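You operate a simulated robot arm through the tools that you are given. There is no shell and no other tool.

You are at the controls of a simulated robot arm. One attempt, no reset.

Task
Open the gas and purge the tube at the flow the card names.
Fine: main and welder valves stay open; the gas display ends on CLEAN.
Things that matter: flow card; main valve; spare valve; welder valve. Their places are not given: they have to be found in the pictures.

It is judged by the outcome, as a careful person would: the job done as asked, and still so three seconds after it is handed in. It fails if anything else is knocked over, pushed out of place, dropped, spilled or broken.

Robot
A 6-joint arm with a four-finger gripper, fixed in place. Base frame: the origin is on the floor under the middle of its stand, x ahead of it, y to its left, z up. Lengths are in mm, angles in rad, forces in N, time in s.
It reaches about 1012 mm from its shoulder. Its first joint turns from -2.897 to 2.897 rad. Payload 3.43 kg.
Tool frame: the origin (TCP) lies between the finger pads and is the grasp point; the fingertips stand 30 mm ahead of it; z points along the fingers, y is the line along which they close. The gripper opens to 120 mm; its body begins 85 mm behind the TCP.
Orientation is that of the tool frame in the base frame, as a unit quaternion [w, x, y, z]. With the fingers straight down and closing along the base's y, the tool's x points along the base's -x, its y along +y and its z along -z.

Tools
- The arm moves only by the tool jog_arm. Its argument "rows" is a list of rows, each a list of 7 numbers: the shift along the tool's x, y, z in mm, then the turn, a rotation vector about the tool's x, y, z in rad, then the gripper command, from -1 (fully open) to 1 (shut), values between in proportion. In form: [[dx, dy, dz, rx, ry, rz, hand], ...]. A call has 1 to 20 rows; each row is the pose to reach, as a shift and turn from the pose commanded when the call began, along the tool's axes at that moment. Rows are played at 5 a second. More than 50 mm and 0.15 rad between two rows, or a gripper value outside its range, and nothing of the call is played. A pose out of reach is approached as far as the arm can. The call stops where the force on the tool passes 80 N (or 10 N more than at its start, if that is more) or the arm is blocked; 0.2 s more then pass. Each finger travels about 136.2 mm/s and halts on what it meets, pressing with about 40 N; the grip force reading is that of the motor and also rises with nothing between the fingers. The clock runs only during rows and for 0.2 s after the last one: add rows that repeat a pose to give the fingers time. The reply holds the time, the measured pose of the TCP, the force on the tool along the base axes, the opening and the grip force, in the units named above and with some noise, with the torque about the TCP (base axes, N m) and any sound that the robot's microphone picked up.
- Cameras (640 x 400 px; columns grow to the right, rows downward): "scene" is fixed at [52.1, -491.6, 1626.1]; the picture's right is [0.47, -0.88, 0.00], its down [-0.49, -0.26, -0.83] and it looks along [0.73, 0.40, -0.55] (base axes); focal length 333 px, centre (320, 200). "wrist" rides on the gripper at [71, -17, -121] in the tool frame; the picture's right is [0.23, 0.97, 0.00], its down [-0.81, 0.19, -0.55] and it looks along [-0.54, 0.13, 0.83] (tool axes); focal length 275 px, centre (320, 200).
- camera(camera): a new picture of that camera. No time passes.
- pixel_to_xyz(camera, pixels): for up to 12 pixels [column, row] of the newest picture of that camera ("zoom" is the newest enlarged one), the place [x, y, z] in the base frame of the surface seen there, good to about 3 mm, but the place of the scene camera against the robot may be out by one fixed shift of up to 18 mm in any direction. No time passes.
- close_up(camera, box): a new picture of the part [left, top, right, bottom] of that camera's present view, enlarged. No time passes.
- finish_job(): hands the job in; it is judged then, once.

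Open the gripper and draw the arm clear of the work before you hand the job in, unless the task says otherwise.

The tools are called by a JSON object that holds its "api" and its "payload". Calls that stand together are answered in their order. jog_arm: Moves the arm, as the interface text tells. Its arguments: {"type":"object","properties":{"rows":{"type":"array"}},"required":["rows"]} The other tools are called the same way: camera (camera) takes a picture; pixel_to_xyz (camera, pixels) gives the place of the surface under pixels of a picture; close_up (camera, box) takes an enlarged picture of a part of a camera's view; finish_job () hands the job in.

At the start:

```text
time_s: 0.0
eef_pos: [487.1, -201.3, 1437.2]
orientation: [-0.001, 0.0, 1.0, 0.0]
force: [0.2, 0.1, 0.1]
ft_torque: [0.02, -0.01, 0.0]
opening: 119.7
gripper_force: 0.0
```

scene: 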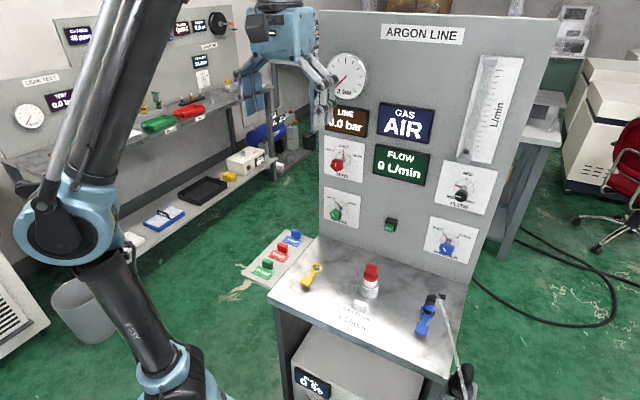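
wrist: 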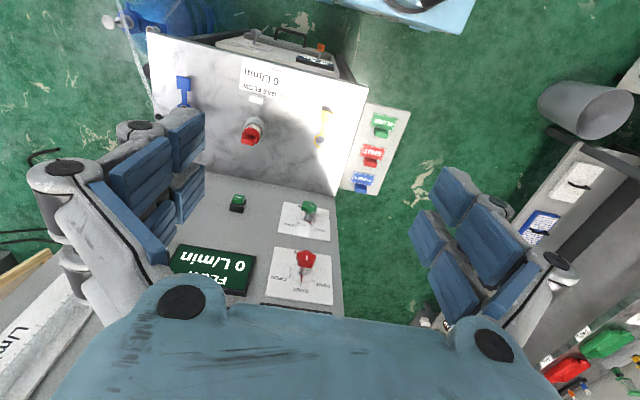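

The scene shows an ARGON LINE panel with valves (knobs at about (338,165), (335,208), (460,193), (446,240)), and things on the bench. I take close-ups to read the labels and the card.

{"api": "close_up", "payload": {"camera": "scene", "box": [310, 20, 550, 170]}}

{"api": "close_up", "payload": {"camera": "scene", "box": [310, 130, 510, 260]}}

{"api": "close_up", "payload": {"camera": "scene", "box": [230, 220, 480, 400]}}

{"api": "close_up", "payload": {"camera": "wrist", "box": [140, 30, 420, 220]}}

```text
2.67 times, centred on (430, 95) of scene
```

zoom: 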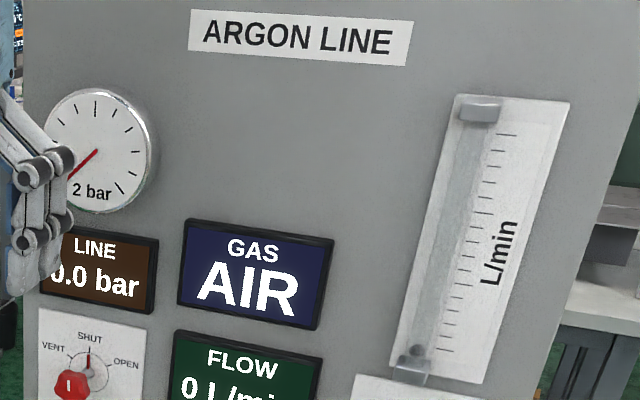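

```text
3.08 times, centred on (410, 195) of scene
```

zoom: 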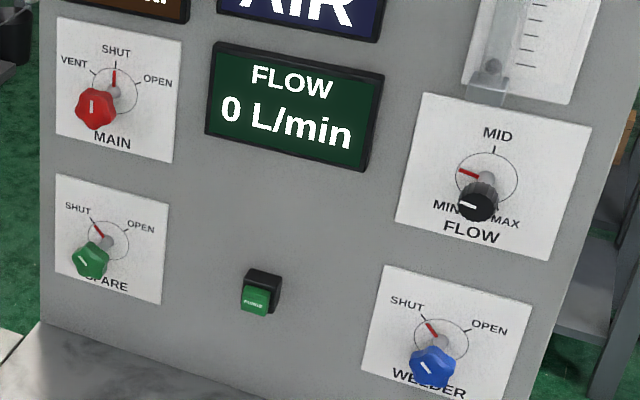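

```text
2.22 times, centred on (355, 310) of scene
```

zoom: 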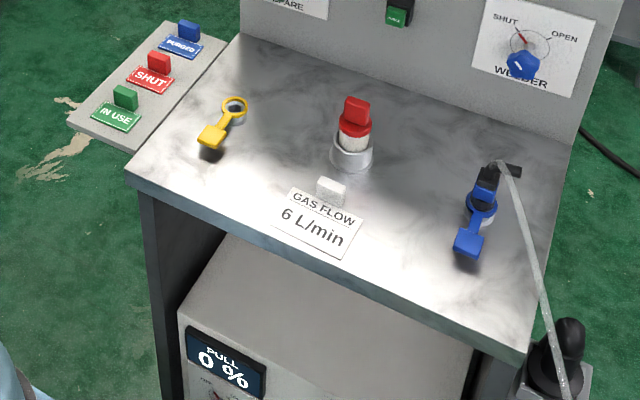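

```text
2.11 times, centred on (280, 125) of wrist
```

zoom: 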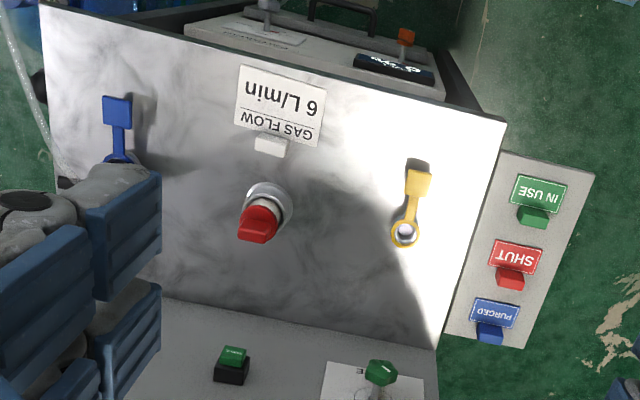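

The card on the bench reads "GAS FLOW 6 L/min"; MAIN (red) and SPARE (green) are at left of the panel, FLOW (black) and WELDER (blue) at right, with a green PURGE button in between. I measure the panel plane and the knobs in the scene picture.

{"api": "pixel_to_xyz", "payload": {"camera": "scene", "pixels": [[337, 164], [346, 158], [335, 211], [343, 205], [458, 195], [461, 185], [445, 246], [448, 237], [390, 225], [391, 203], [400, 260], [430, 60]]}}

{"api": "pixel_to_xyz", "payload": {"camera": "wrist", "pixels": [[307, 258], [308, 207], [238, 203], [250, 135], [290, 260], [325, 225], [240, 185], [320, 185]]}}

{"api": "close_up", "payload": {"camera": "scene", "box": [320, 140, 370, 171]}}

{"api": "close_up", "payload": {"camera": "scene", "box": [430, 160, 500, 210]}}

{"api": "close_up", "payload": {"camera": "scene", "box": [410, 210, 490, 260]}}

{"api": "close_up", "payload": {"camera": "scene", "box": [370, 205, 415, 235]}}

```text
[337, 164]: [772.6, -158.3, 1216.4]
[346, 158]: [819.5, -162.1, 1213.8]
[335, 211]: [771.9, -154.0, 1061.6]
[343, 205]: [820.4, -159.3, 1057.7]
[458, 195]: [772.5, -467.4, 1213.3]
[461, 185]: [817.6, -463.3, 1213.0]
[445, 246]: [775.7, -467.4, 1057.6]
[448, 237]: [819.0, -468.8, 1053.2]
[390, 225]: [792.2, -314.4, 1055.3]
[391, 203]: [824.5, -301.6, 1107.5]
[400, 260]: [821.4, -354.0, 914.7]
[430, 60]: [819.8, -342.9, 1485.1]
```

```text
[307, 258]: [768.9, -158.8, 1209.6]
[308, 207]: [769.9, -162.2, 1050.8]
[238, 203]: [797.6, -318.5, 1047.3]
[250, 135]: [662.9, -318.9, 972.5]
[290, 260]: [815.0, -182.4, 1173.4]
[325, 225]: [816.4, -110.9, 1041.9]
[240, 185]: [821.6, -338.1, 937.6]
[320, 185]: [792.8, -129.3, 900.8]
```

```text
12.80 times, centred on (345, 156) of scene
```

zoom: 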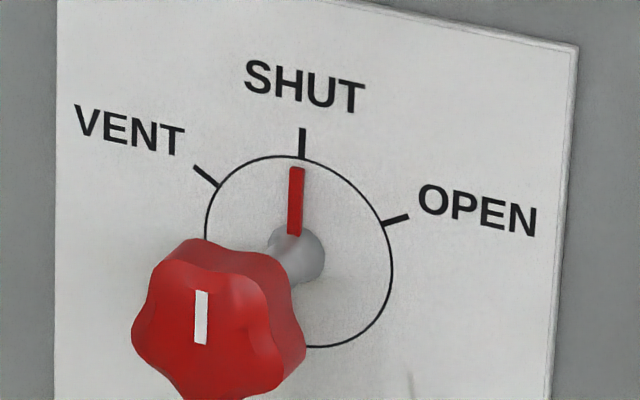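

```text
8.00 times, centred on (465, 185) of scene
```

zoom: 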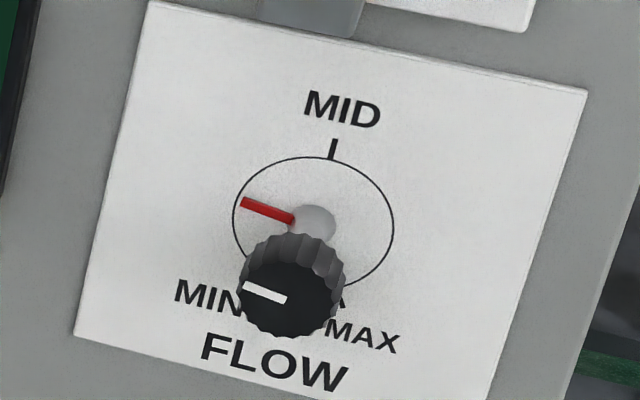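

```text
8.00 times, centred on (450, 235) of scene
```

zoom: 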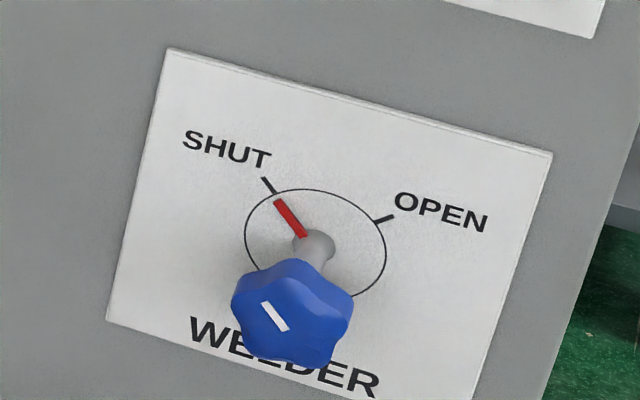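

```text
13.33 times, centred on (392, 220) of scene
```

zoom: 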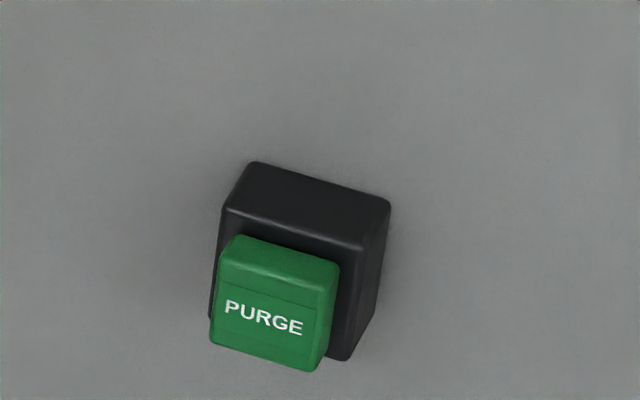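

The panel face is at about x=820 with knob fronts at about x=770: MAIN near (y -160, z 1210), WELDER near (y -468, z 1053), FLOW near (y -465, z 1210), PURGE near (y -317, z 1050). I check the arm geometry and look at the gripper fingers before swinging the tool to point at the panel.

{"api": "pixel_to_xyz", "payload": {"camera": "scene", "pixels": [[75, 215], [165, 370], [190, 390], [125, 20], [290, 20], [320, 80], [320, 105], [371, 270], [340, 310], [420, 320], [312, 275], [205, 35]]}}

{"api": "close_up", "payload": {"camera": "scene", "box": [220, 0, 380, 130]}}

{"api": "close_up", "payload": {"camera": "scene", "box": [340, 255, 380, 305]}}

{"api": "close_up", "payload": {"camera": "wrist", "box": [0, 100, 640, 400]}}

```text
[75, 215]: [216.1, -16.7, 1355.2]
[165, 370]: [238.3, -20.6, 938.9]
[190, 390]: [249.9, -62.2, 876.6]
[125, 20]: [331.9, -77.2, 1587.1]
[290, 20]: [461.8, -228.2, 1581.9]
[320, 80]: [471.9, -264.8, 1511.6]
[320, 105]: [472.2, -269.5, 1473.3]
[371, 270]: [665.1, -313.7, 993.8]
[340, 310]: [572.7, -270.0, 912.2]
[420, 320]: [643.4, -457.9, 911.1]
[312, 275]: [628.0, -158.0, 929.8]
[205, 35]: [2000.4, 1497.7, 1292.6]
```

```text
3.08 times, centred on (300, 65) of scene
```

zoom: 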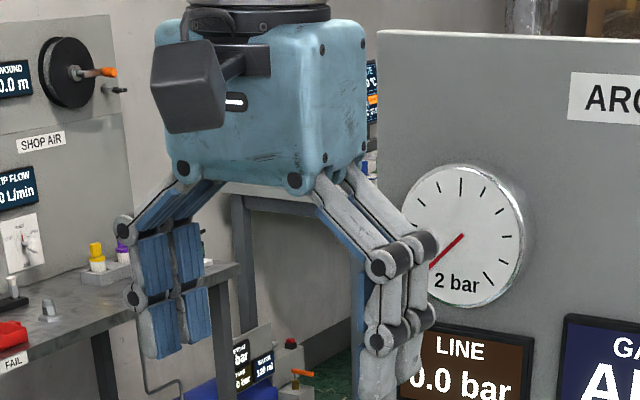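

```text
8.00 times, centred on (360, 280) of scene
```

zoom: 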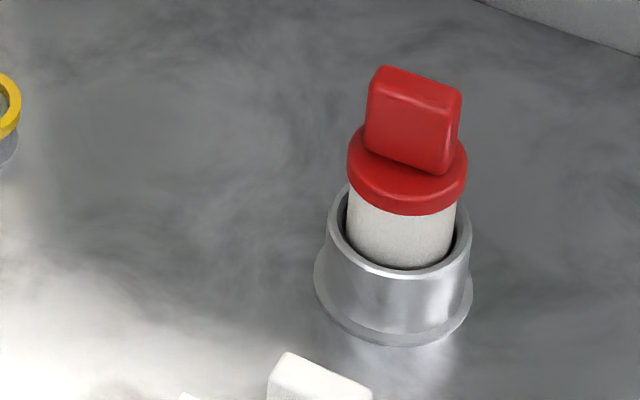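

```text
1.00 times, centred on (320, 250) of wrist (not enlarged: the box is as wide or as high as the picture)
```

zoom: 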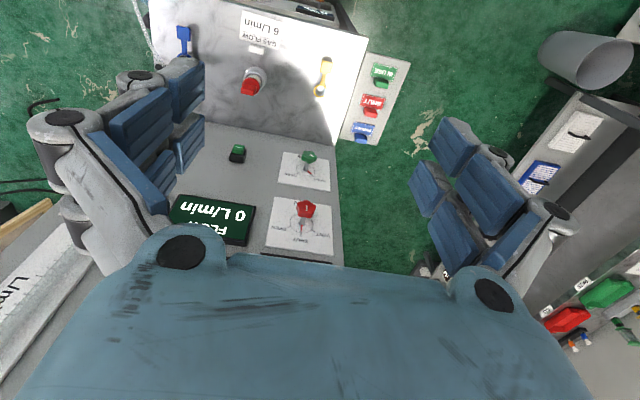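

The fingers are pairs of pads left and right, open, with free space ahead. I swing the tool so it points at the panel (turn of -1.571 about tool y) while moving to about (597, -160, 1210), well short of the MAIN knob.

{"api": "jog_arm", "payload": {"rows": [[-10, 3.7, 20.6, 0, -0.1428, 0, -1], [-20, 7.5, 41.2, 0, -0.2856, 0, -1], [-30, 11.2, 61.8, 0, -0.4284, 0, -1], [-40, 15, 82.4, 0, -0.5712, 0, -1], [-50, 18.7, 103, 0, -0.714, 0, -1], [-60, 22.5, 123.6, 0, -0.8568, 0, -1], [-70, 26.2, 144.2, 0, -0.9996, 0, -1], [-80, 30, 164.8, 0, -1.1424, 0, -1], [-90, 33.7, 185.4, 0, -1.2852, 0, -1], [-100, 37.5, 206, 0, -1.428, 0, -1], [-110, 41, 227, 0, -1.5708, 0, -1], [-110, 41, 227, 0, -1.5708, 0, -1]]}}

```text
time_s: 2.6
eef_pos: [581.5, -161.5, 1218.0]
orientation: [0.712, -0.001, 0.702, 0.0]
force: [0.1, 0.5, 0.1]
ft_torque: [-0.01, 0.0, -0.04]
opening: 120.0
gripper_force: 0.0
```

The tool now points at the panel at about (582, -161, 1218). I look with both cameras to check the alignment with the MAIN knob.

{"api": "camera", "payload": {"camera": "wrist"}}

{"api": "camera", "payload": {"camera": "scene"}}

```text
taken
```

wrist: 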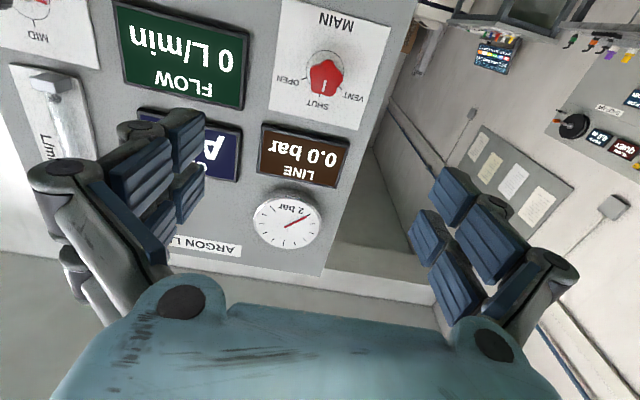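

```text
taken
```

scene: 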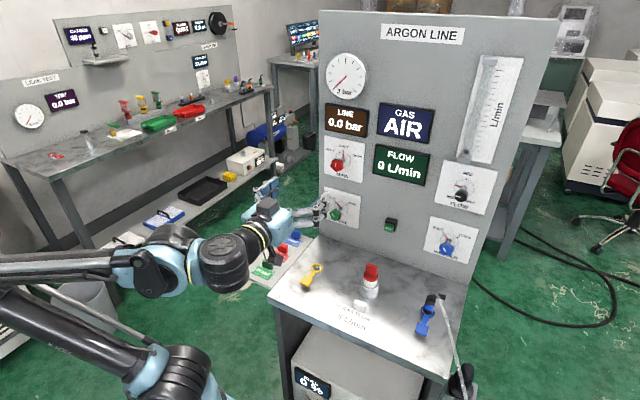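

The wrist picture shows the MAIN knob at (325,77). I measure its front and the plate around it from this closer view.

{"api": "pixel_to_xyz", "payload": {"camera": "wrist", "pixels": [[325, 77], [310, 77], [340, 77], [325, 63], [325, 92], [316, 55], [340, 20], [310, 115], [300, 160], [200, 50], [190, 160], [35, 10]]}}

{"api": "close_up", "payload": {"camera": "wrist", "box": [270, 10, 390, 120]}}

{"api": "close_up", "payload": {"camera": "scene", "box": [240, 130, 400, 240]}}

```text
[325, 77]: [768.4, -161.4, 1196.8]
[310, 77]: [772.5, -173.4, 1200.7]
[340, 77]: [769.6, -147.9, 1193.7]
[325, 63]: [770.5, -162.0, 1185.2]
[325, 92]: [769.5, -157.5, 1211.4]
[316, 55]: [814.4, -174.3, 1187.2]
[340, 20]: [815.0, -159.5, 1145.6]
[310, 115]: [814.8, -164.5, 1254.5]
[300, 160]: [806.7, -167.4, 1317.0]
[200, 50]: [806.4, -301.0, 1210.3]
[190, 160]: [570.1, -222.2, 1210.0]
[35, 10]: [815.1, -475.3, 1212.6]
```

```text
3.64 times, centred on (330, 65) of wrist
```

zoom: 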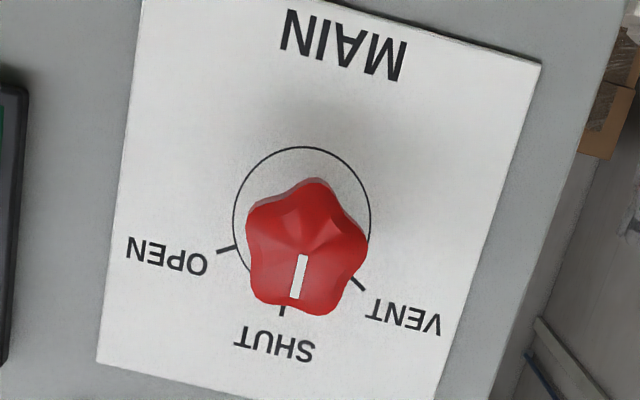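

```text
3.64 times, centred on (320, 185) of scene
```

zoom: 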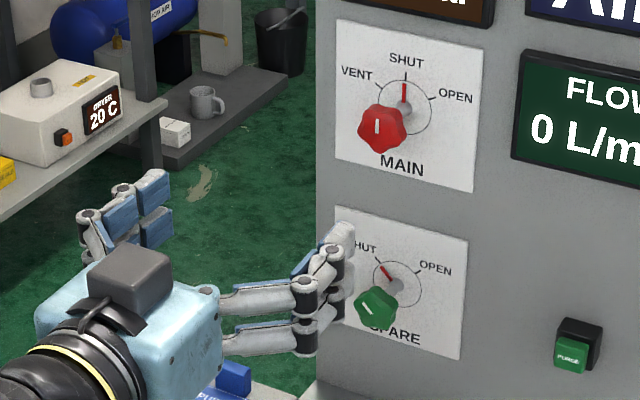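

MAIN knob axis is at about y=-161, z=1199, front at x=769, plate at x=815. I let the arm settle and narrow the fingers to about 70 mm before going in.

{"api": "jog_arm", "payload": {"rows": [[0, 0, 0, 0, 0, 0, -0.2], [0, 0, 0, 0, 0, 0, -0.2], [0, 0, 0, 0, 0, 0, -0.2], [0, 0, 0, 0, 0, 0, -0.2]]}}

```text
time_s: 3.6
eef_pos: [580.6, -161.4, 1218.1]
orientation: [0.712, 0.001, 0.703, -0.002]
force: [0.2, 0.4, 0.9]
ft_torque: [0.0, -0.04, -0.03]
opening: 72.2
gripper_force: 0.0
```

The settled pose is (580.6, -161.4, 1218.1), so there is a steady offset of some mm from what I computed. I move forward 100 mm and down 18 mm as a test step, still short of the knob, and read the result.

{"api": "jog_arm", "payload": {"rows": [[4, 0, 20, 0, 0, 0, -0.2], [8, 0, 40, 0, 0, 0, -0.2], [12, 0, 60, 0, 0, 0, -0.2], [15, 0, 80, 0, 0, 0, -0.2], [18, 0, 100, 0, 0, 0, -0.2], [18, 0, 100, 0, 0, 0, -0.2], [18, 0, 100, 0, 0, 0, -0.2]]}}

```text
time_s: 5.2
eef_pos: [681.9, -161.4, 1202.5]
orientation: [0.711, 0.0, 0.703, -0.001]
force: [0.6, -0.4, -0.6]
ft_torque: [-0.04, -0.03, 0.05]
opening: 72.3
gripper_force: 0.0
```

Relative moves are accurate; the tool is now at (681.9, -161.4, 1202.5) with a slight upward tilt of 0.013 rad. I take a wrist picture to check centring on the knob.

{"api": "camera", "payload": {"camera": "wrist"}}

{"api": "close_up", "payload": {"camera": "scene", "box": [260, 110, 420, 220]}}

```text
taken
```

wrist: 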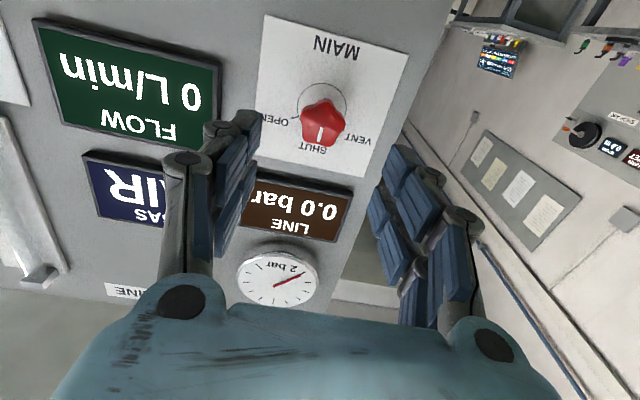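

```text
3.64 times, centred on (340, 165) of scene
```

zoom: 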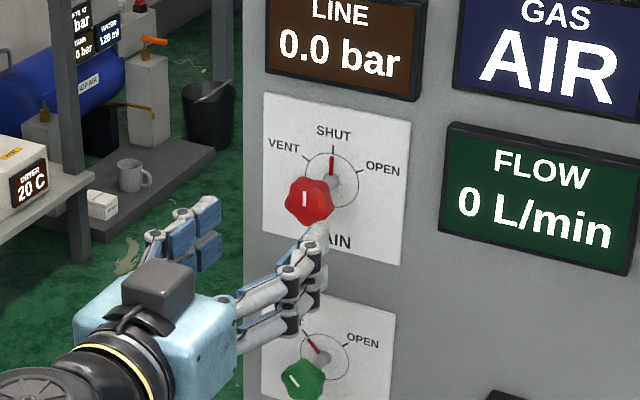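

{"api": "pixel_to_xyz", "payload": {"camera": "wrist", "pixels": [[322, 122], [305, 125], [340, 125], [325, 103], [320, 142], [310, 90], [335, 60], [300, 210]]}}

{"api": "close_up", "payload": {"camera": "wrist", "box": [260, 60, 380, 160]}}

```text
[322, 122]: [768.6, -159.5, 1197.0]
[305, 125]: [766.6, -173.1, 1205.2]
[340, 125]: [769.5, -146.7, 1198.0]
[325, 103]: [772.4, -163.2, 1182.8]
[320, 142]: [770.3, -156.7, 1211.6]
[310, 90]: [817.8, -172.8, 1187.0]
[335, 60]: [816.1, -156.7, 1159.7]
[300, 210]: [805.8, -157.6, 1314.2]
```

```text
4.00 times, centred on (320, 110) of wrist
```

zoom: 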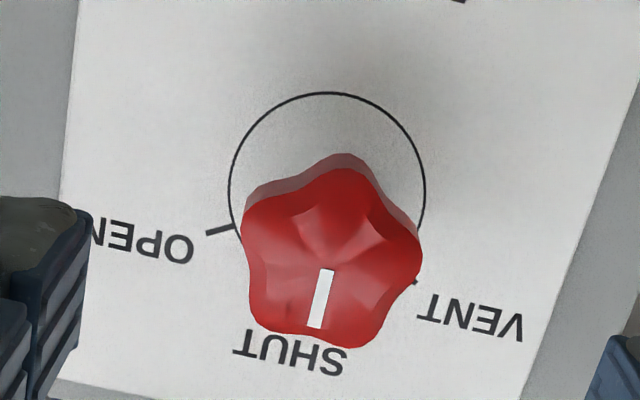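

The knob front is centred at about (769, -160, 1199). I advance to x≈762 with small corrections (y +1.4, z -3.5, tilt +0.013) keeping the fingers at 72 mm around the 36 mm knob.

{"api": "jog_arm", "payload": {"rows": [[4.5, 1.4, 15, 0, 0.0128, 0, -0.2], [4.5, 1.4, 35, 0, 0.0128, 0, -0.2], [4.5, 1.4, 55, 0, 0.0128, 0, -0.2], [4.5, 1.4, 70, 0, 0.0128, 0, -0.2], [4.5, 1.4, 80, 0, 0.0128, 0, -0.2], [4.5, 1.4, 80, 0, 0.0128, 0, -0.2]]}}

```text
time_s: 6.6
eef_pos: [763.0, -161.1, 1195.8]
orientation: [0.706, 0.0, 0.708, -0.001]
force: [0.1, 0.4, -0.3]
ft_torque: [-0.02, 0.0, 0.03]
opening: 71.9
gripper_force: 0.1
```

The tool is at (763.0, -161.1, 1195.8) around the knob. I check with the wrist camera before closing.

{"api": "camera", "payload": {"camera": "wrist"}}

{"api": "close_up", "payload": {"camera": "scene", "box": [280, 120, 400, 210]}}

```text
taken
```

wrist: 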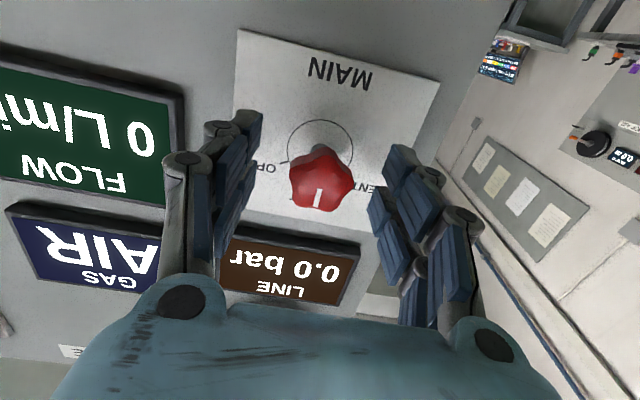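

```text
4.44 times, centred on (340, 165) of scene
```

zoom: 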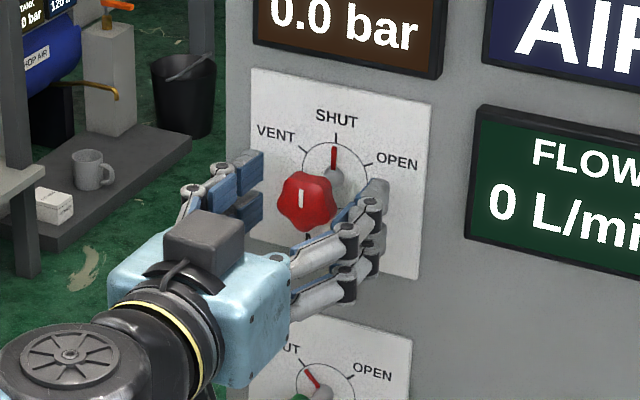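

The knob sits between the finger pairs (wrist (321,177)). I correct z by +3 mm and close on it.

{"api": "jog_arm", "payload": {"rows": [[-3, 1, 0, 0, 0, 0, -0.2], [-3, 1, 0, 0, 0, 0, 0.2], [-3, 1, 0, 0, 0, 0, 0.6], [-3, 1, 0, 0, 0, 0, 0.6], [-3, 1, 0, 0, 0, 0, 1], [-3, 1, 0, 0, 0, 0, 1], [-3, 1, 0, 0, 0, 0, 1]]}}

```text
time_s: 8.2
eef_pos: [763.2, -159.8, 1200.3]
orientation: [0.706, -0.001, 0.708, 0.0]
force: [-0.4, -6.0, -1.0]
ft_torque: [0.0, 0.02, -0.19]
opening: 31.7
gripper_force: 45.0
```

The grip holds at 31.7 mm with 45 N and small side force. I turn clockwise (+z of the tool) to 0.5 rad first and check.

{"api": "jog_arm", "payload": {"rows": [[0, 0, 0, 0, 0, 0.1, 1], [0, 0, 0, 0, 0, 0.2, 1], [0, 0, 0, 0, 0, 0.3, 1], [0, 0, 0, 0, 0, 0.4, 1], [0, 0, 0, 0, 0, 0.5, 1], [0, 0, 0, 0, 0, 0.5, 1]]}}

{"api": "close_up", "payload": {"camera": "scene", "box": [310, 90, 470, 210]}}

```text
time_s: 9.6
eef_pos: [762.5, -159.5, 1200.4]
orientation: [0.685, 0.175, 0.685, 0.175]
force: [4.6, -19.1, 4.7]
ft_torque: [-0.02, -0.2, -0.43]
opening: 31.5
gripper_force: 44.7
```

```text
3.33 times, centred on (390, 150) of scene
```

zoom: 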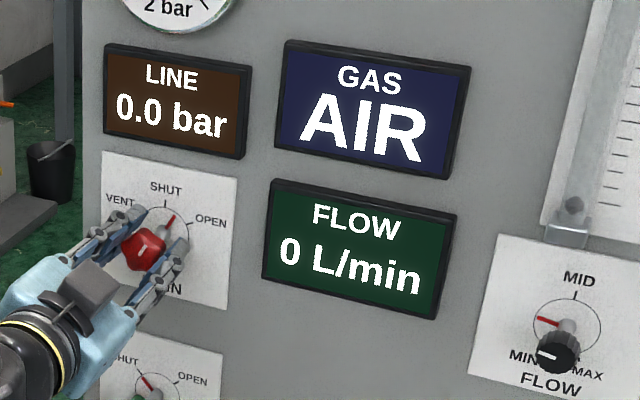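

The red pointer turned with the knob, about halfway to OPEN. I continue a further 0.55 rad.

{"api": "jog_arm", "payload": {"rows": [[0, 0, 0, 0, 0, 0.1, 1], [0, 0, 0, 0, 0, 0.2, 1], [0, 0, 0, 0, 0, 0.3, 1], [0, 0, 0, 0, 0, 0.4, 1], [0, 0, 0, 0, 0, 0.5, 1], [0, 0, 0, 0, 0, 0.55, 1], [0, 0, 0, 0, 0, 0.55, 1]]}}

{"api": "close_up", "payload": {"camera": "scene", "box": [310, 50, 470, 210]}}

{"api": "close_up", "payload": {"camera": "scene", "box": [320, 135, 370, 175]}}

```text
time_s: 11.2
eef_pos: [762.2, -160.2, 1201.3]
orientation: [0.612, 0.355, 0.612, 0.353]
force: [-2.8, -24.0, 8.2]
ft_torque: [-0.14, -0.42, -0.91]
opening: 31.9
gripper_force: 45.1
```

```text
2.50 times, centred on (390, 130) of scene
```

zoom: 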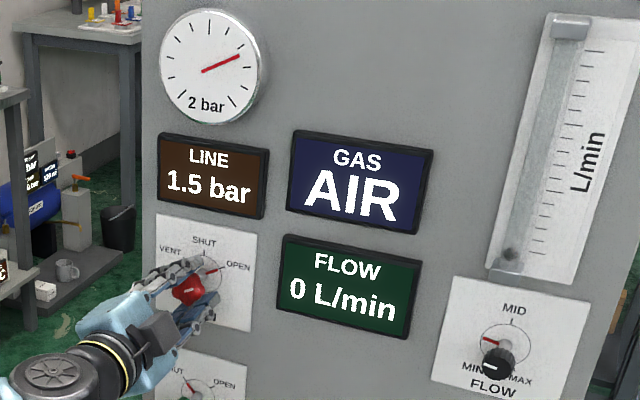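

```text
10.00 times, centred on (345, 155) of scene
```

zoom: 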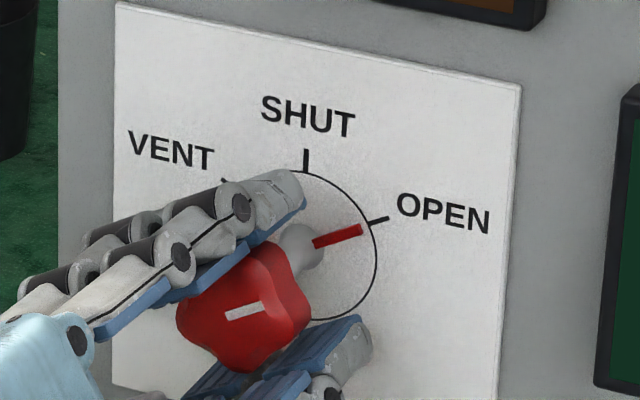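

LINE now reads 1.5 bar and the pointer is within a few degrees of the OPEN tick. I nudge 0.05 rad more and then release.

{"api": "jog_arm", "payload": {"rows": [[0, 0, 0, 0, 0, 0.05, 1], [0, 0, 0, 0, 0, 0.05, 1]]}}

{"api": "close_up", "payload": {"camera": "scene", "box": [320, 100, 370, 175]}}

```text
time_s: 11.8
eef_pos: [762.0, -159.2, 1200.9]
orientation: [0.602, 0.37, 0.603, 0.369]
force: [-0.4, -17.7, -2.4]
ft_torque: [-0.4, 0.19, -0.03]
opening: 31.9
gripper_force: 45.2
```

```text
5.33 times, centred on (345, 138) of scene
```

zoom: 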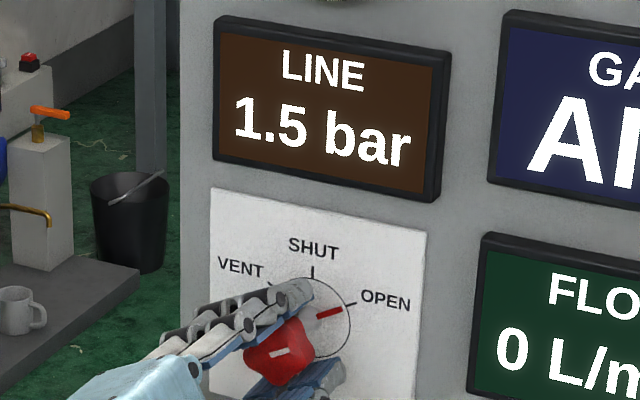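

MAIN is at OPEN with 1.5 bar on the line. I open the fingers and back off 110 mm.

{"api": "jog_arm", "payload": {"rows": [[0, 0, 0, 0, 0, 0, 0.3], [0, 0, 0, 0, 0, 0, -0.2], [0, 0, 0, 0, 0, 0, -0.2], [0, 0, -15, 0, 0, 0, -0.2], [0, 0, -35, 0, 0, 0, -0.2], [0, 0, -60, 0, 0, 0, -0.2], [0, 0, -85, 0, 0, 0, -0.2], [0, 0, -110, 0, 0, 0, -0.2], [0, 0, -110, 0, 0, 0, -0.2]]}}

{"api": "close_up", "payload": {"camera": "scene", "box": [310, 50, 500, 265]}}

{"api": "close_up", "payload": {"camera": "scene", "box": [320, 135, 370, 175]}}

```text
time_s: 13.8
eef_pos: [654.1, -158.2, 1199.8]
orientation: [0.603, 0.369, 0.603, 0.369]
force: [-0.2, 0.0, -0.5]
ft_torque: [0.02, -0.03, 0.02]
opening: 72.0
gripper_force: 0.0
```

```text
1.86 times, centred on (405, 158) of scene
```

zoom: 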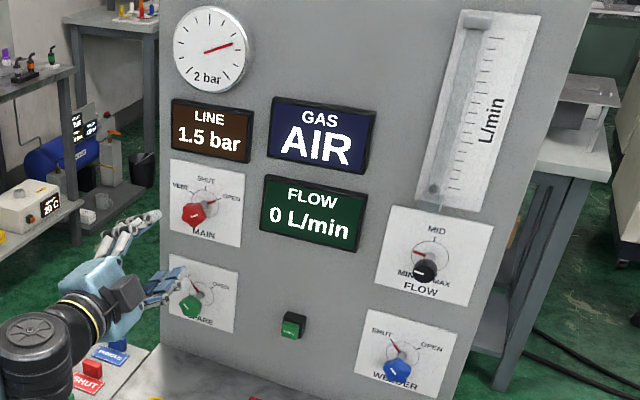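

```text
10.00 times, centred on (345, 155) of scene
```

zoom: 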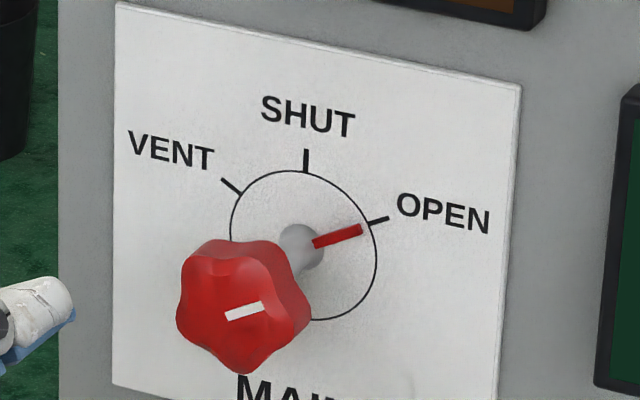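

MAIN points at OPEN and LINE holds 1.5 bar; the flow is still 0 with WELDER shut. I measure the WELDER knob area, and the things on the bench below it, before going there.

{"api": "camera", "payload": {"camera": "scene"}}

{"api": "pixel_to_xyz", "payload": {"camera": "scene", "pixels": [[424, 310], [431, 299], [441, 296], [445, 305], [460, 380], [372, 265], [371, 285], [422, 328], [445, 247], [448, 237], [457, 194], [390, 225]]}}

{"api": "close_up", "payload": {"camera": "scene", "box": [400, 280, 490, 400]}}

```text
taken
```

scene: 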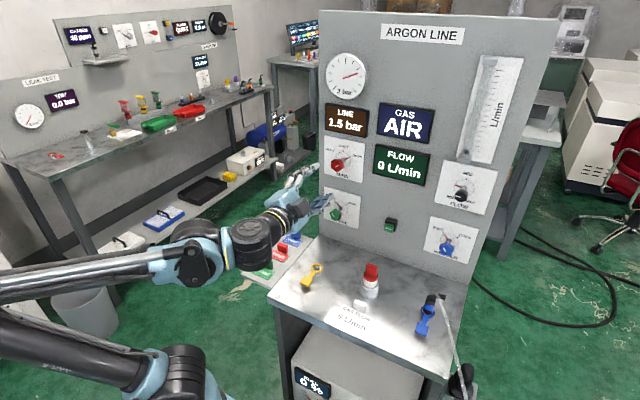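

```text
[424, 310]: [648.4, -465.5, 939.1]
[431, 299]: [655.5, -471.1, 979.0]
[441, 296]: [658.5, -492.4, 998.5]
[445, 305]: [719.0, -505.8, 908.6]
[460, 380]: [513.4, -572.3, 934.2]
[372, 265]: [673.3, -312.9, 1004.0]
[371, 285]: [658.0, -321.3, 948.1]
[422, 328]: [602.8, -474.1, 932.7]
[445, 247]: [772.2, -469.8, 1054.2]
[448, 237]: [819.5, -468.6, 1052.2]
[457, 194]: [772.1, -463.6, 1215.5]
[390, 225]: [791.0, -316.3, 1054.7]
```

```text
3.33 times, centred on (445, 340) of scene
```

zoom: 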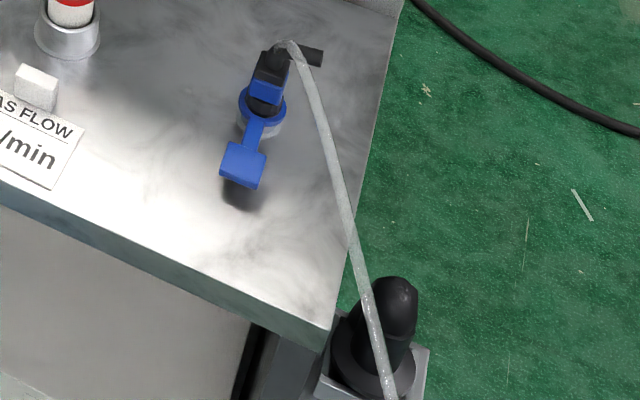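

The blue/black torch stands under the WELDER knob with its top near z≈985 (scene pixels (431,299), (441,296)), so with the camera side of the hand downward it would be too close. I test whether the wrist can roll further so the camera sits on top, rolling +1.0 rad in place here in free space.

{"api": "jog_arm", "payload": {"rows": [[0, 0, -5, 0, 0, 0.13, -0.2], [0, 0, -10, 0, 0, 0.26, -0.2], [0, 0, -15, 0, 0, 0.39, -0.2], [0, 0, -20, 0, 0, 0.52, -0.2], [0, 0, -25, 0, 0, 0.65, -0.2], [0, 0, -30, 0, 0, 0.78, -0.2], [0, 0, -30, 0, 0, 0.91, -0.2], [0, 0, -30, 0, 0, 1.0, -0.2], [0, 0, -30, 0, 0, 1.0, -0.2]]}}

```text
time_s: 15.8
eef_pos: [623.5, -158.9, 1199.9]
orientation: [0.352, 0.615, 0.351, 0.612]
force: [0.3, 0.6, 0.4]
ft_torque: [-0.02, -0.01, 0.01]
opening: 72.0
gripper_force: 0.1
```

The roll reached 2.1 rad without trouble. I continue to a full half turn (camera on top) in place.

{"api": "jog_arm", "payload": {"rows": [[0, 0, 0, 0, 0, 0.13, -0.2], [0, 0, 0, 0, 0, 0.26, -0.2], [0, 0, 0, 0, 0, 0.39, -0.2], [0, 0, 0, 0, 0, 0.52, -0.2], [0, 0, 0, 0, 0, 0.65, -0.2], [0, 0, 0, 0, 0, 0.78, -0.2], [0, 0, 0, 0, 0, 0.91, -0.2], [0, 0, 0, 0, 0, 1.04, -0.2], [0, 0, 0, 0, 0, 1.04, -0.2]]}}

```text
time_s: 17.8
eef_pos: [623.5, -159.1, 1200.4]
orientation: [0.0, 0.708, 0.001, 0.707]
force: [0.2, -0.2, 0.9]
ft_torque: [-0.01, -0.02, 0.01]
opening: 71.7
gripper_force: 0.0
```

Now tool x points up and tool y points to base -y. I move 260 mm toward -y at this height to look down on the WELDER knob and torch.

{"api": "jog_arm", "payload": {"rows": [[0, 26, -3, 0, 0, 0, -0.2], [0, 52, -6, 0, 0, 0, -0.2], [0, 78, -9, 0, 0, 0, -0.2], [0, 104, -12, 0, 0, 0, -0.2], [0, 130, -15, 0, 0, 0, -0.2], [0, 156, -18, 0, 0, 0, -0.2], [0, 182, -20, 0, 0, 0, -0.2], [0, 208, -22, 0, 0, 0, -0.2], [0, 234, -24, 0, 0, 0, -0.2], [0, 260, -25, 0, 0, 0, -0.2], [0, 260, -25, 0, 0, 0, -0.2]]}}

{"api": "camera", "payload": {"camera": "wrist"}}

{"api": "camera", "payload": {"camera": "scene"}}

```text
time_s: 20.2
eef_pos: [599.0, -420.4, 1202.0]
orientation: [0.001, 0.707, 0.001, 0.707]
force: [0.0, 0.6, -0.7]
ft_torque: [-0.01, 0.02, -0.05]
opening: 72.0
gripper_force: 0.0
```

```text
taken
```

wrist: 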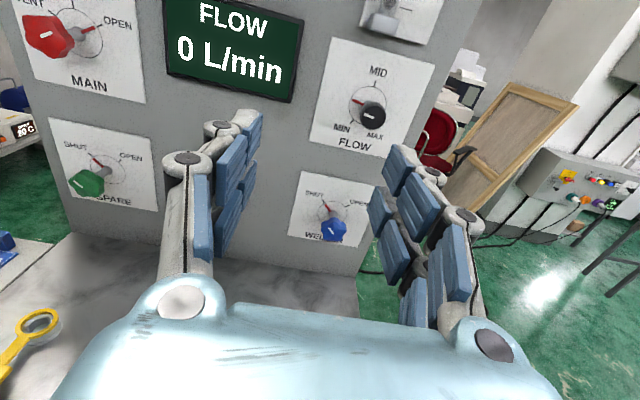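

```text
taken
```

scene: 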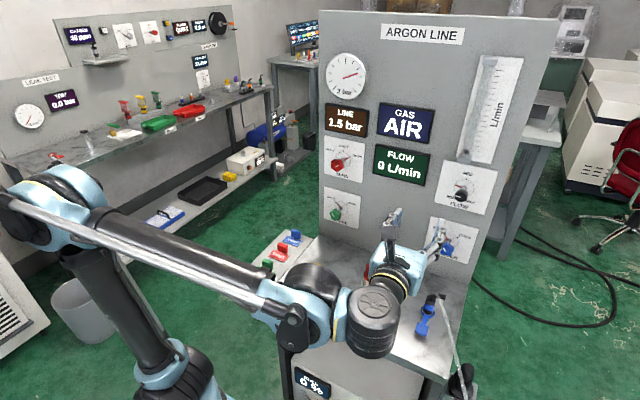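

With the camera on top I see the FLOW knob at (372,114) and the WELDER knob at (333,230). I measure both and zoom in for their dials.

{"api": "pixel_to_xyz", "payload": {"camera": "wrist", "pixels": [[333, 230], [322, 229], [345, 231], [333, 219], [328, 208], [350, 260], [372, 114], [361, 114], [384, 115], [372, 128], [366, 98], [345, 125]]}}

{"api": "close_up", "payload": {"camera": "wrist", "box": [280, 165, 390, 250]}}

{"api": "close_up", "payload": {"camera": "wrist", "box": [305, 40, 435, 160]}}

{"api": "close_up", "payload": {"camera": "scene", "box": [360, 200, 480, 340]}}

```text
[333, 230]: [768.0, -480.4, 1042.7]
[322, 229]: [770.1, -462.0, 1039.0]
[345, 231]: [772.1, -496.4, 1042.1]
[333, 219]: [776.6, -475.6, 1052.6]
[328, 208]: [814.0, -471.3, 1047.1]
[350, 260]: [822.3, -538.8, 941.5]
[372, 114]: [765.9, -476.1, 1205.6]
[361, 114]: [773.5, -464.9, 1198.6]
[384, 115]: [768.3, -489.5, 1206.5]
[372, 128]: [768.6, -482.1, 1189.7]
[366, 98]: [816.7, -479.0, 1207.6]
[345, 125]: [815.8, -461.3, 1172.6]
```

```text
4.71 times, centred on (335, 208) of wrist
```

zoom: 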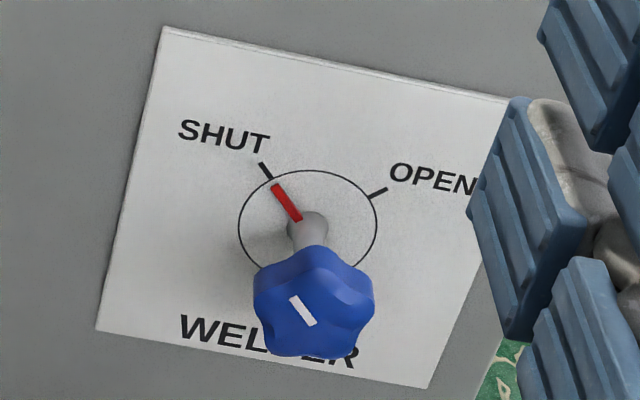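

```text
3.33 times, centred on (370, 100) of wrist
```

zoom: 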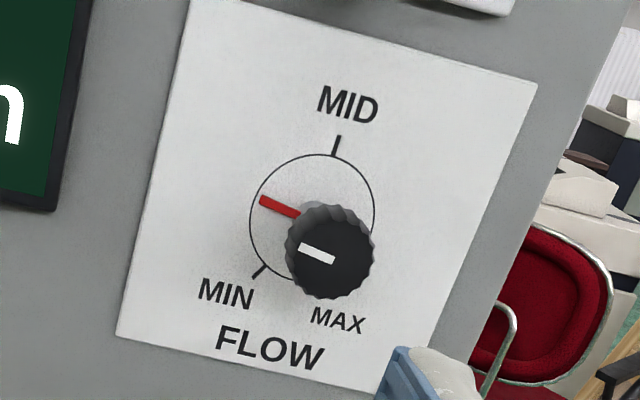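

```text
2.86 times, centred on (420, 270) of scene
```

zoom: 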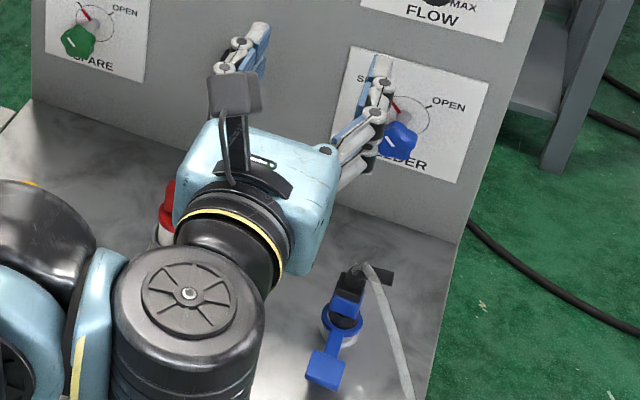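

The wrist gives y≈-480 for WELDER while the scene gave -468, so I cross-check both cameras on the same plate corners and on the MAIN knob.

{"api": "pixel_to_xyz", "payload": {"camera": "wrist", "pixels": [[303, 173], [289, 234], [357, 246], [331, 213], [47, 35], [87, 183], [76, 36], [101, 170], [347, 42], [311, 135], [230, 50], [268, 5]]}}

{"api": "pixel_to_xyz", "payload": {"camera": "scene", "pixels": [[432, 217.5], [424.5, 249], [477, 231], [449, 240.5], [337, 165], [335, 212], [445, 165], [437, 200], [488, 173], [400, 165], [430, 150], [325, 137]]}}

```text
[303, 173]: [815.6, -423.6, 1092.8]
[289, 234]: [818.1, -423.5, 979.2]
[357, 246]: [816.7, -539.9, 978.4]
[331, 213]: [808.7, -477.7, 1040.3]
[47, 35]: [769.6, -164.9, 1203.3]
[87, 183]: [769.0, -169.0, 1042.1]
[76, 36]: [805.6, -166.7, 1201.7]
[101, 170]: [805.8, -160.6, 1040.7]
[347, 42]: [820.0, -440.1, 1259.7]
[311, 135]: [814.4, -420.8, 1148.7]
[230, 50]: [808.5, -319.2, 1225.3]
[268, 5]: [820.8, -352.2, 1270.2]
```

```text
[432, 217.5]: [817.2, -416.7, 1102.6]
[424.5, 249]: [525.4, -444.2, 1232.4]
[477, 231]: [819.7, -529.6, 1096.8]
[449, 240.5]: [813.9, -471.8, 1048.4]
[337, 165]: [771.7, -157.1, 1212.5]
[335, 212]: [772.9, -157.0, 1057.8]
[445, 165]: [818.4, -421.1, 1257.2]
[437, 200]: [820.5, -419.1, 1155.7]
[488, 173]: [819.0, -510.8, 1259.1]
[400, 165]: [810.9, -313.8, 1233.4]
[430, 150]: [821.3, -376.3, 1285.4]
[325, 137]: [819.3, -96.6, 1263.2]
```

The wrist values put WELDER at about (y -479, z 1042) and the scene seems shifted by about (-3, -8, -12) against it. I measure the gripper body extents and the torch in the scene picture to work out the clearance below the hand.

{"api": "pixel_to_xyz", "payload": {"camera": "scene", "pixels": [[436, 294], [444, 297], [430, 295], [434, 303], [424, 255], [422, 262], [417, 285], [412, 294], [400, 258], [385, 244], [437, 245], [442, 236]]}}

{"api": "close_up", "payload": {"camera": "scene", "box": [400, 270, 460, 340]}}

```text
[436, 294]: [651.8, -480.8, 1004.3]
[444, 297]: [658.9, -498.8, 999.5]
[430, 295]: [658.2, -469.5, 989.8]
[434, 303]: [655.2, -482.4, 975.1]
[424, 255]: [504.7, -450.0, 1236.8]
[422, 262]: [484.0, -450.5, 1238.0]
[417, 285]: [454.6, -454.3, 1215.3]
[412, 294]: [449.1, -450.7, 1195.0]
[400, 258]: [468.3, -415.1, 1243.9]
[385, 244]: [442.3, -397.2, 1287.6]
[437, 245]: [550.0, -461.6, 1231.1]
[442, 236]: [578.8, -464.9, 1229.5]
```

```text
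5.71 times, centred on (430, 305) of scene
```

zoom: 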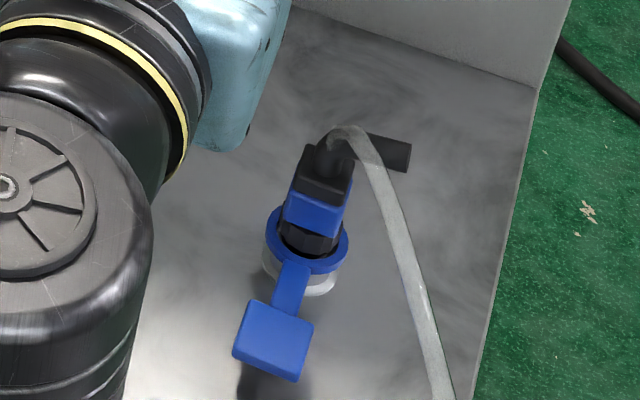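

The torch top is near (653, -489, 992) corrected, and the hand's body is about ±38 by ±28 mm, so I will approach WELDER with the nose tilted down by 0.26 rad to raise the body over the torch. I check how low the arm's wrist links hang behind the hand.

{"api": "pixel_to_xyz", "payload": {"camera": "scene", "pixels": [[375, 300], [375, 345], [375, 355], [350, 330], [300, 300], [310, 340], [390, 275], [460, 365], [465, 372], [450, 330], [447, 370], [370, 305]]}}

{"api": "close_up", "payload": {"camera": "scene", "box": [240, 220, 480, 400]}}

```text
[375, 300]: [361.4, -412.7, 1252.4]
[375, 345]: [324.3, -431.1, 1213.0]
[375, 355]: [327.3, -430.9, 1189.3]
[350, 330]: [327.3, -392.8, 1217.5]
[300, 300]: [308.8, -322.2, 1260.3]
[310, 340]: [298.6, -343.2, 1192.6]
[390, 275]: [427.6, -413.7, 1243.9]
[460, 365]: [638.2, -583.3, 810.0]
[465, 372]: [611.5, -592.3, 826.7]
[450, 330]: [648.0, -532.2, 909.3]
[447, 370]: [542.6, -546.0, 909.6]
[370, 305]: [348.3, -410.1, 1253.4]
```

```text
2.22 times, centred on (360, 310) of scene
```

zoom: 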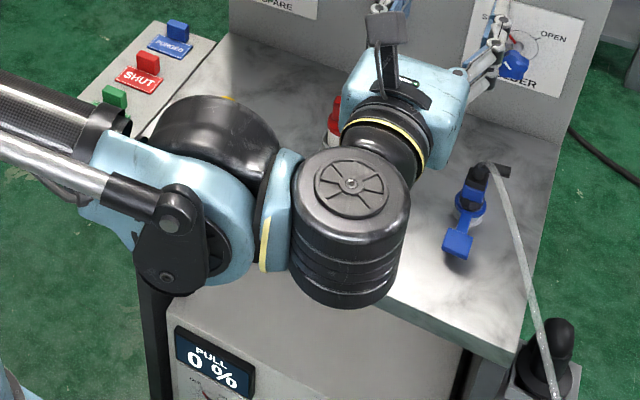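

The wrist joint hangs only about ±50 mm around the hand's axis, so it stays clear of bench and torch. I go to a standoff at about (677, -479, 1065) with the nose tilted down 0.26 rad.

{"api": "jog_arm", "payload": {"rows": [[-17, 7, 10, 0, -0.0325, 0, -0.2], [-34, 14, 20, 0, -0.065, 0, -0.2], [-51, 21, 30, 0, -0.0975, 0, -0.2], [-68, 28, 40, 0, -0.13, 0, -0.2], [-85, 36, 50, 0, -0.1625, 0, -0.2], [-102, 44, 60, 0, -0.195, 0, -0.2], [-120, 52, 70, 0, -0.2275, 0, -0.2], [-137, 58.6, 78, 0, -0.26, 0, -0.2], [-137, 58.6, 78, 0, -0.26, 0, -0.2], [-137, 58.6, 78, 0, -0.26, 0, -0.2]]}}

{"api": "camera", "payload": {"camera": "wrist"}}

{"api": "camera", "payload": {"camera": "scene"}}

```text
time_s: 22.4
eef_pos: [673.9, -477.6, 1063.8]
orientation: [0.0, 0.794, 0.002, 0.608]
force: [0.5, -0.2, 0.4]
ft_torque: [-0.04, -0.02, 0.02]
opening: 72.2
gripper_force: 0.1
```

```text
taken
```

wrist: 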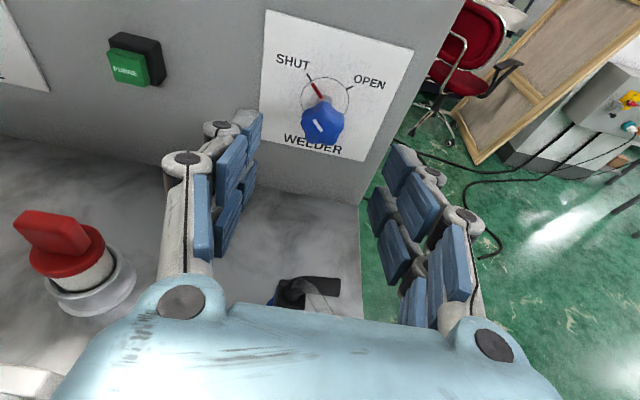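

```text
taken
```

scene: 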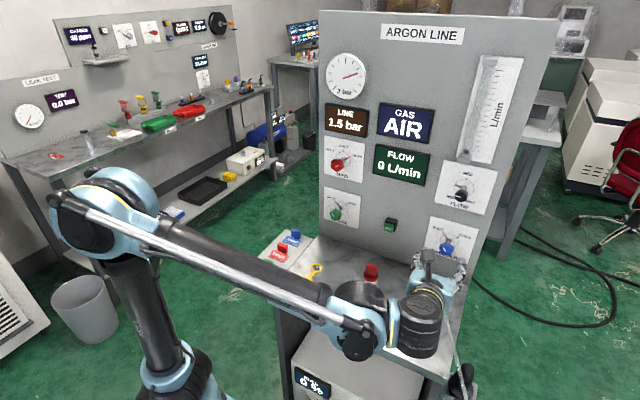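

The WELDER knob is at wrist (322,122) and the torch head at (300,290). I measure both from here.

{"api": "pixel_to_xyz", "payload": {"camera": "wrist", "pixels": [[322, 122], [305, 121], [340, 122], [323, 108], [321, 138], [262, 140], [366, 155], [300, 283], [337, 286], [275, 292], [130, 68], [50, 235]]}}

{"api": "close_up", "payload": {"camera": "wrist", "box": [255, 60, 395, 160]}}

{"api": "close_up", "payload": {"camera": "wrist", "box": [190, 240, 390, 340]}}

{"api": "close_up", "payload": {"camera": "scene", "box": [360, 200, 500, 390]}}

```text
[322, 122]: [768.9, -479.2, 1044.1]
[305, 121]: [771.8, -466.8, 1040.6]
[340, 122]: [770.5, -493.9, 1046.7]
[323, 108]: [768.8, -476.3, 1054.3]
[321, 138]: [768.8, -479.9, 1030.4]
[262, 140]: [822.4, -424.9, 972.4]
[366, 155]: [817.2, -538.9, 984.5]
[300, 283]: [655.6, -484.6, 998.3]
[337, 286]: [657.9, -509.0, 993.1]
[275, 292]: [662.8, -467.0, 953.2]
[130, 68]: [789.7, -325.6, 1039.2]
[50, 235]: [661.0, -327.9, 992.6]
```

```text
4.00 times, centred on (325, 110) of wrist
```

zoom: 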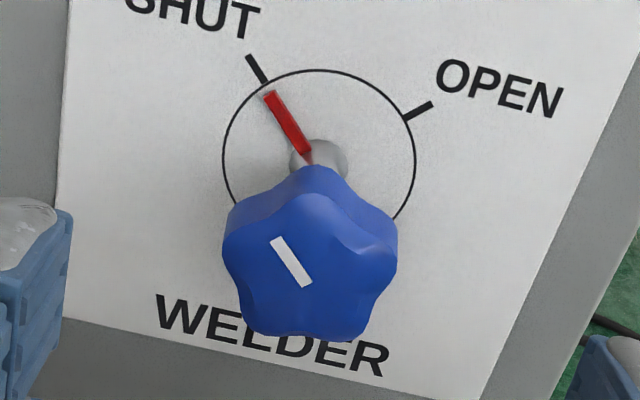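

```text
3.20 times, centred on (290, 290) of wrist
```

zoom: 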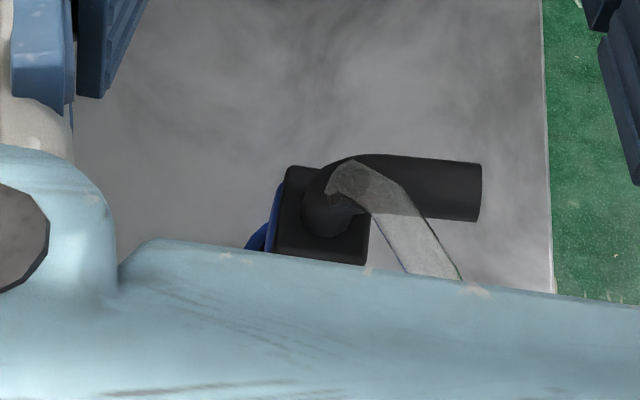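

```text
2.11 times, centred on (430, 295) of scene
```

zoom: 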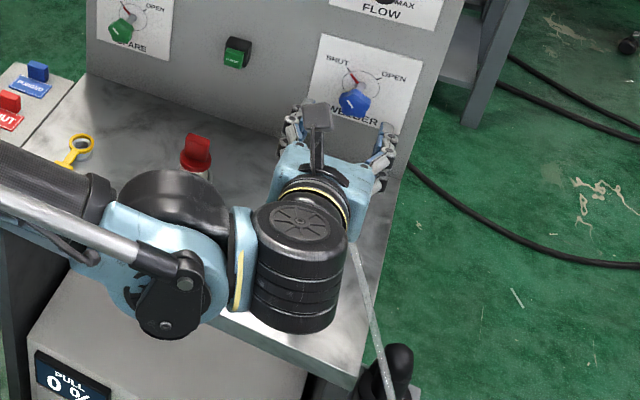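

WELDER's axis is at (y -479.5, z 1042), front x=769; the torch top is about z=998, giving enough room under the tilted body. I pre-roll the hand by -0.85 rad about the knob axis at standoff so that one grip can turn the whole way to OPEN.

{"api": "jog_arm", "payload": {"rows": [[-0.8, -2.2, 0.6, -0.0317, 0, -0.1171, -0.2], [-1.5, -4.5, 1.3, -0.0634, 0, -0.2343, -0.2], [-2.3, -6.7, 1.9, -0.0951, 0, -0.3514, -0.2], [-3, -8.9, 2.6, -0.1269, 0, -0.4686, -0.2], [-3.8, -11.1, 3.2, -0.1586, 0, -0.5857, -0.2], [-4.5, -13.4, 3.9, -0.1903, 0, -0.7029, -0.2], [-5.3, -15.6, 4.5, -0.222, 0, -0.82, -0.2], [-5.3, -15.6, 4.5, -0.222, 0, -0.82, -0.2], [-5.3, -15.6, 4.5, -0.222, 0, -0.82, -0.2]]}}

{"api": "camera", "payload": {"camera": "wrist"}}

```text
time_s: 24.4
eef_pos: [678.0, -461.9, 1059.1]
orientation: [0.329, 0.722, 0.251, 0.554]
force: [0.1, -0.3, 0.0]
ft_torque: [0.04, 0.02, 0.01]
opening: 72.1
gripper_force: 0.1
```

```text
taken
```

wrist: 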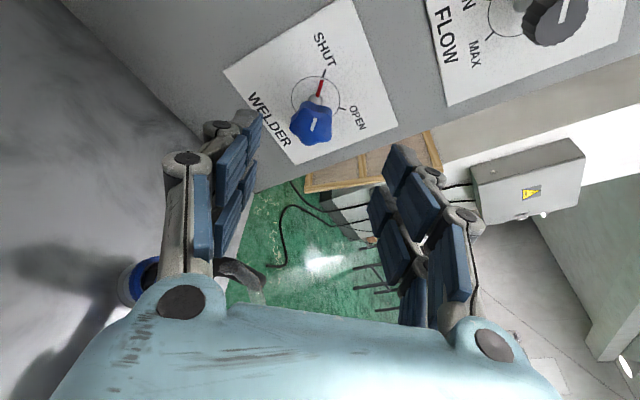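

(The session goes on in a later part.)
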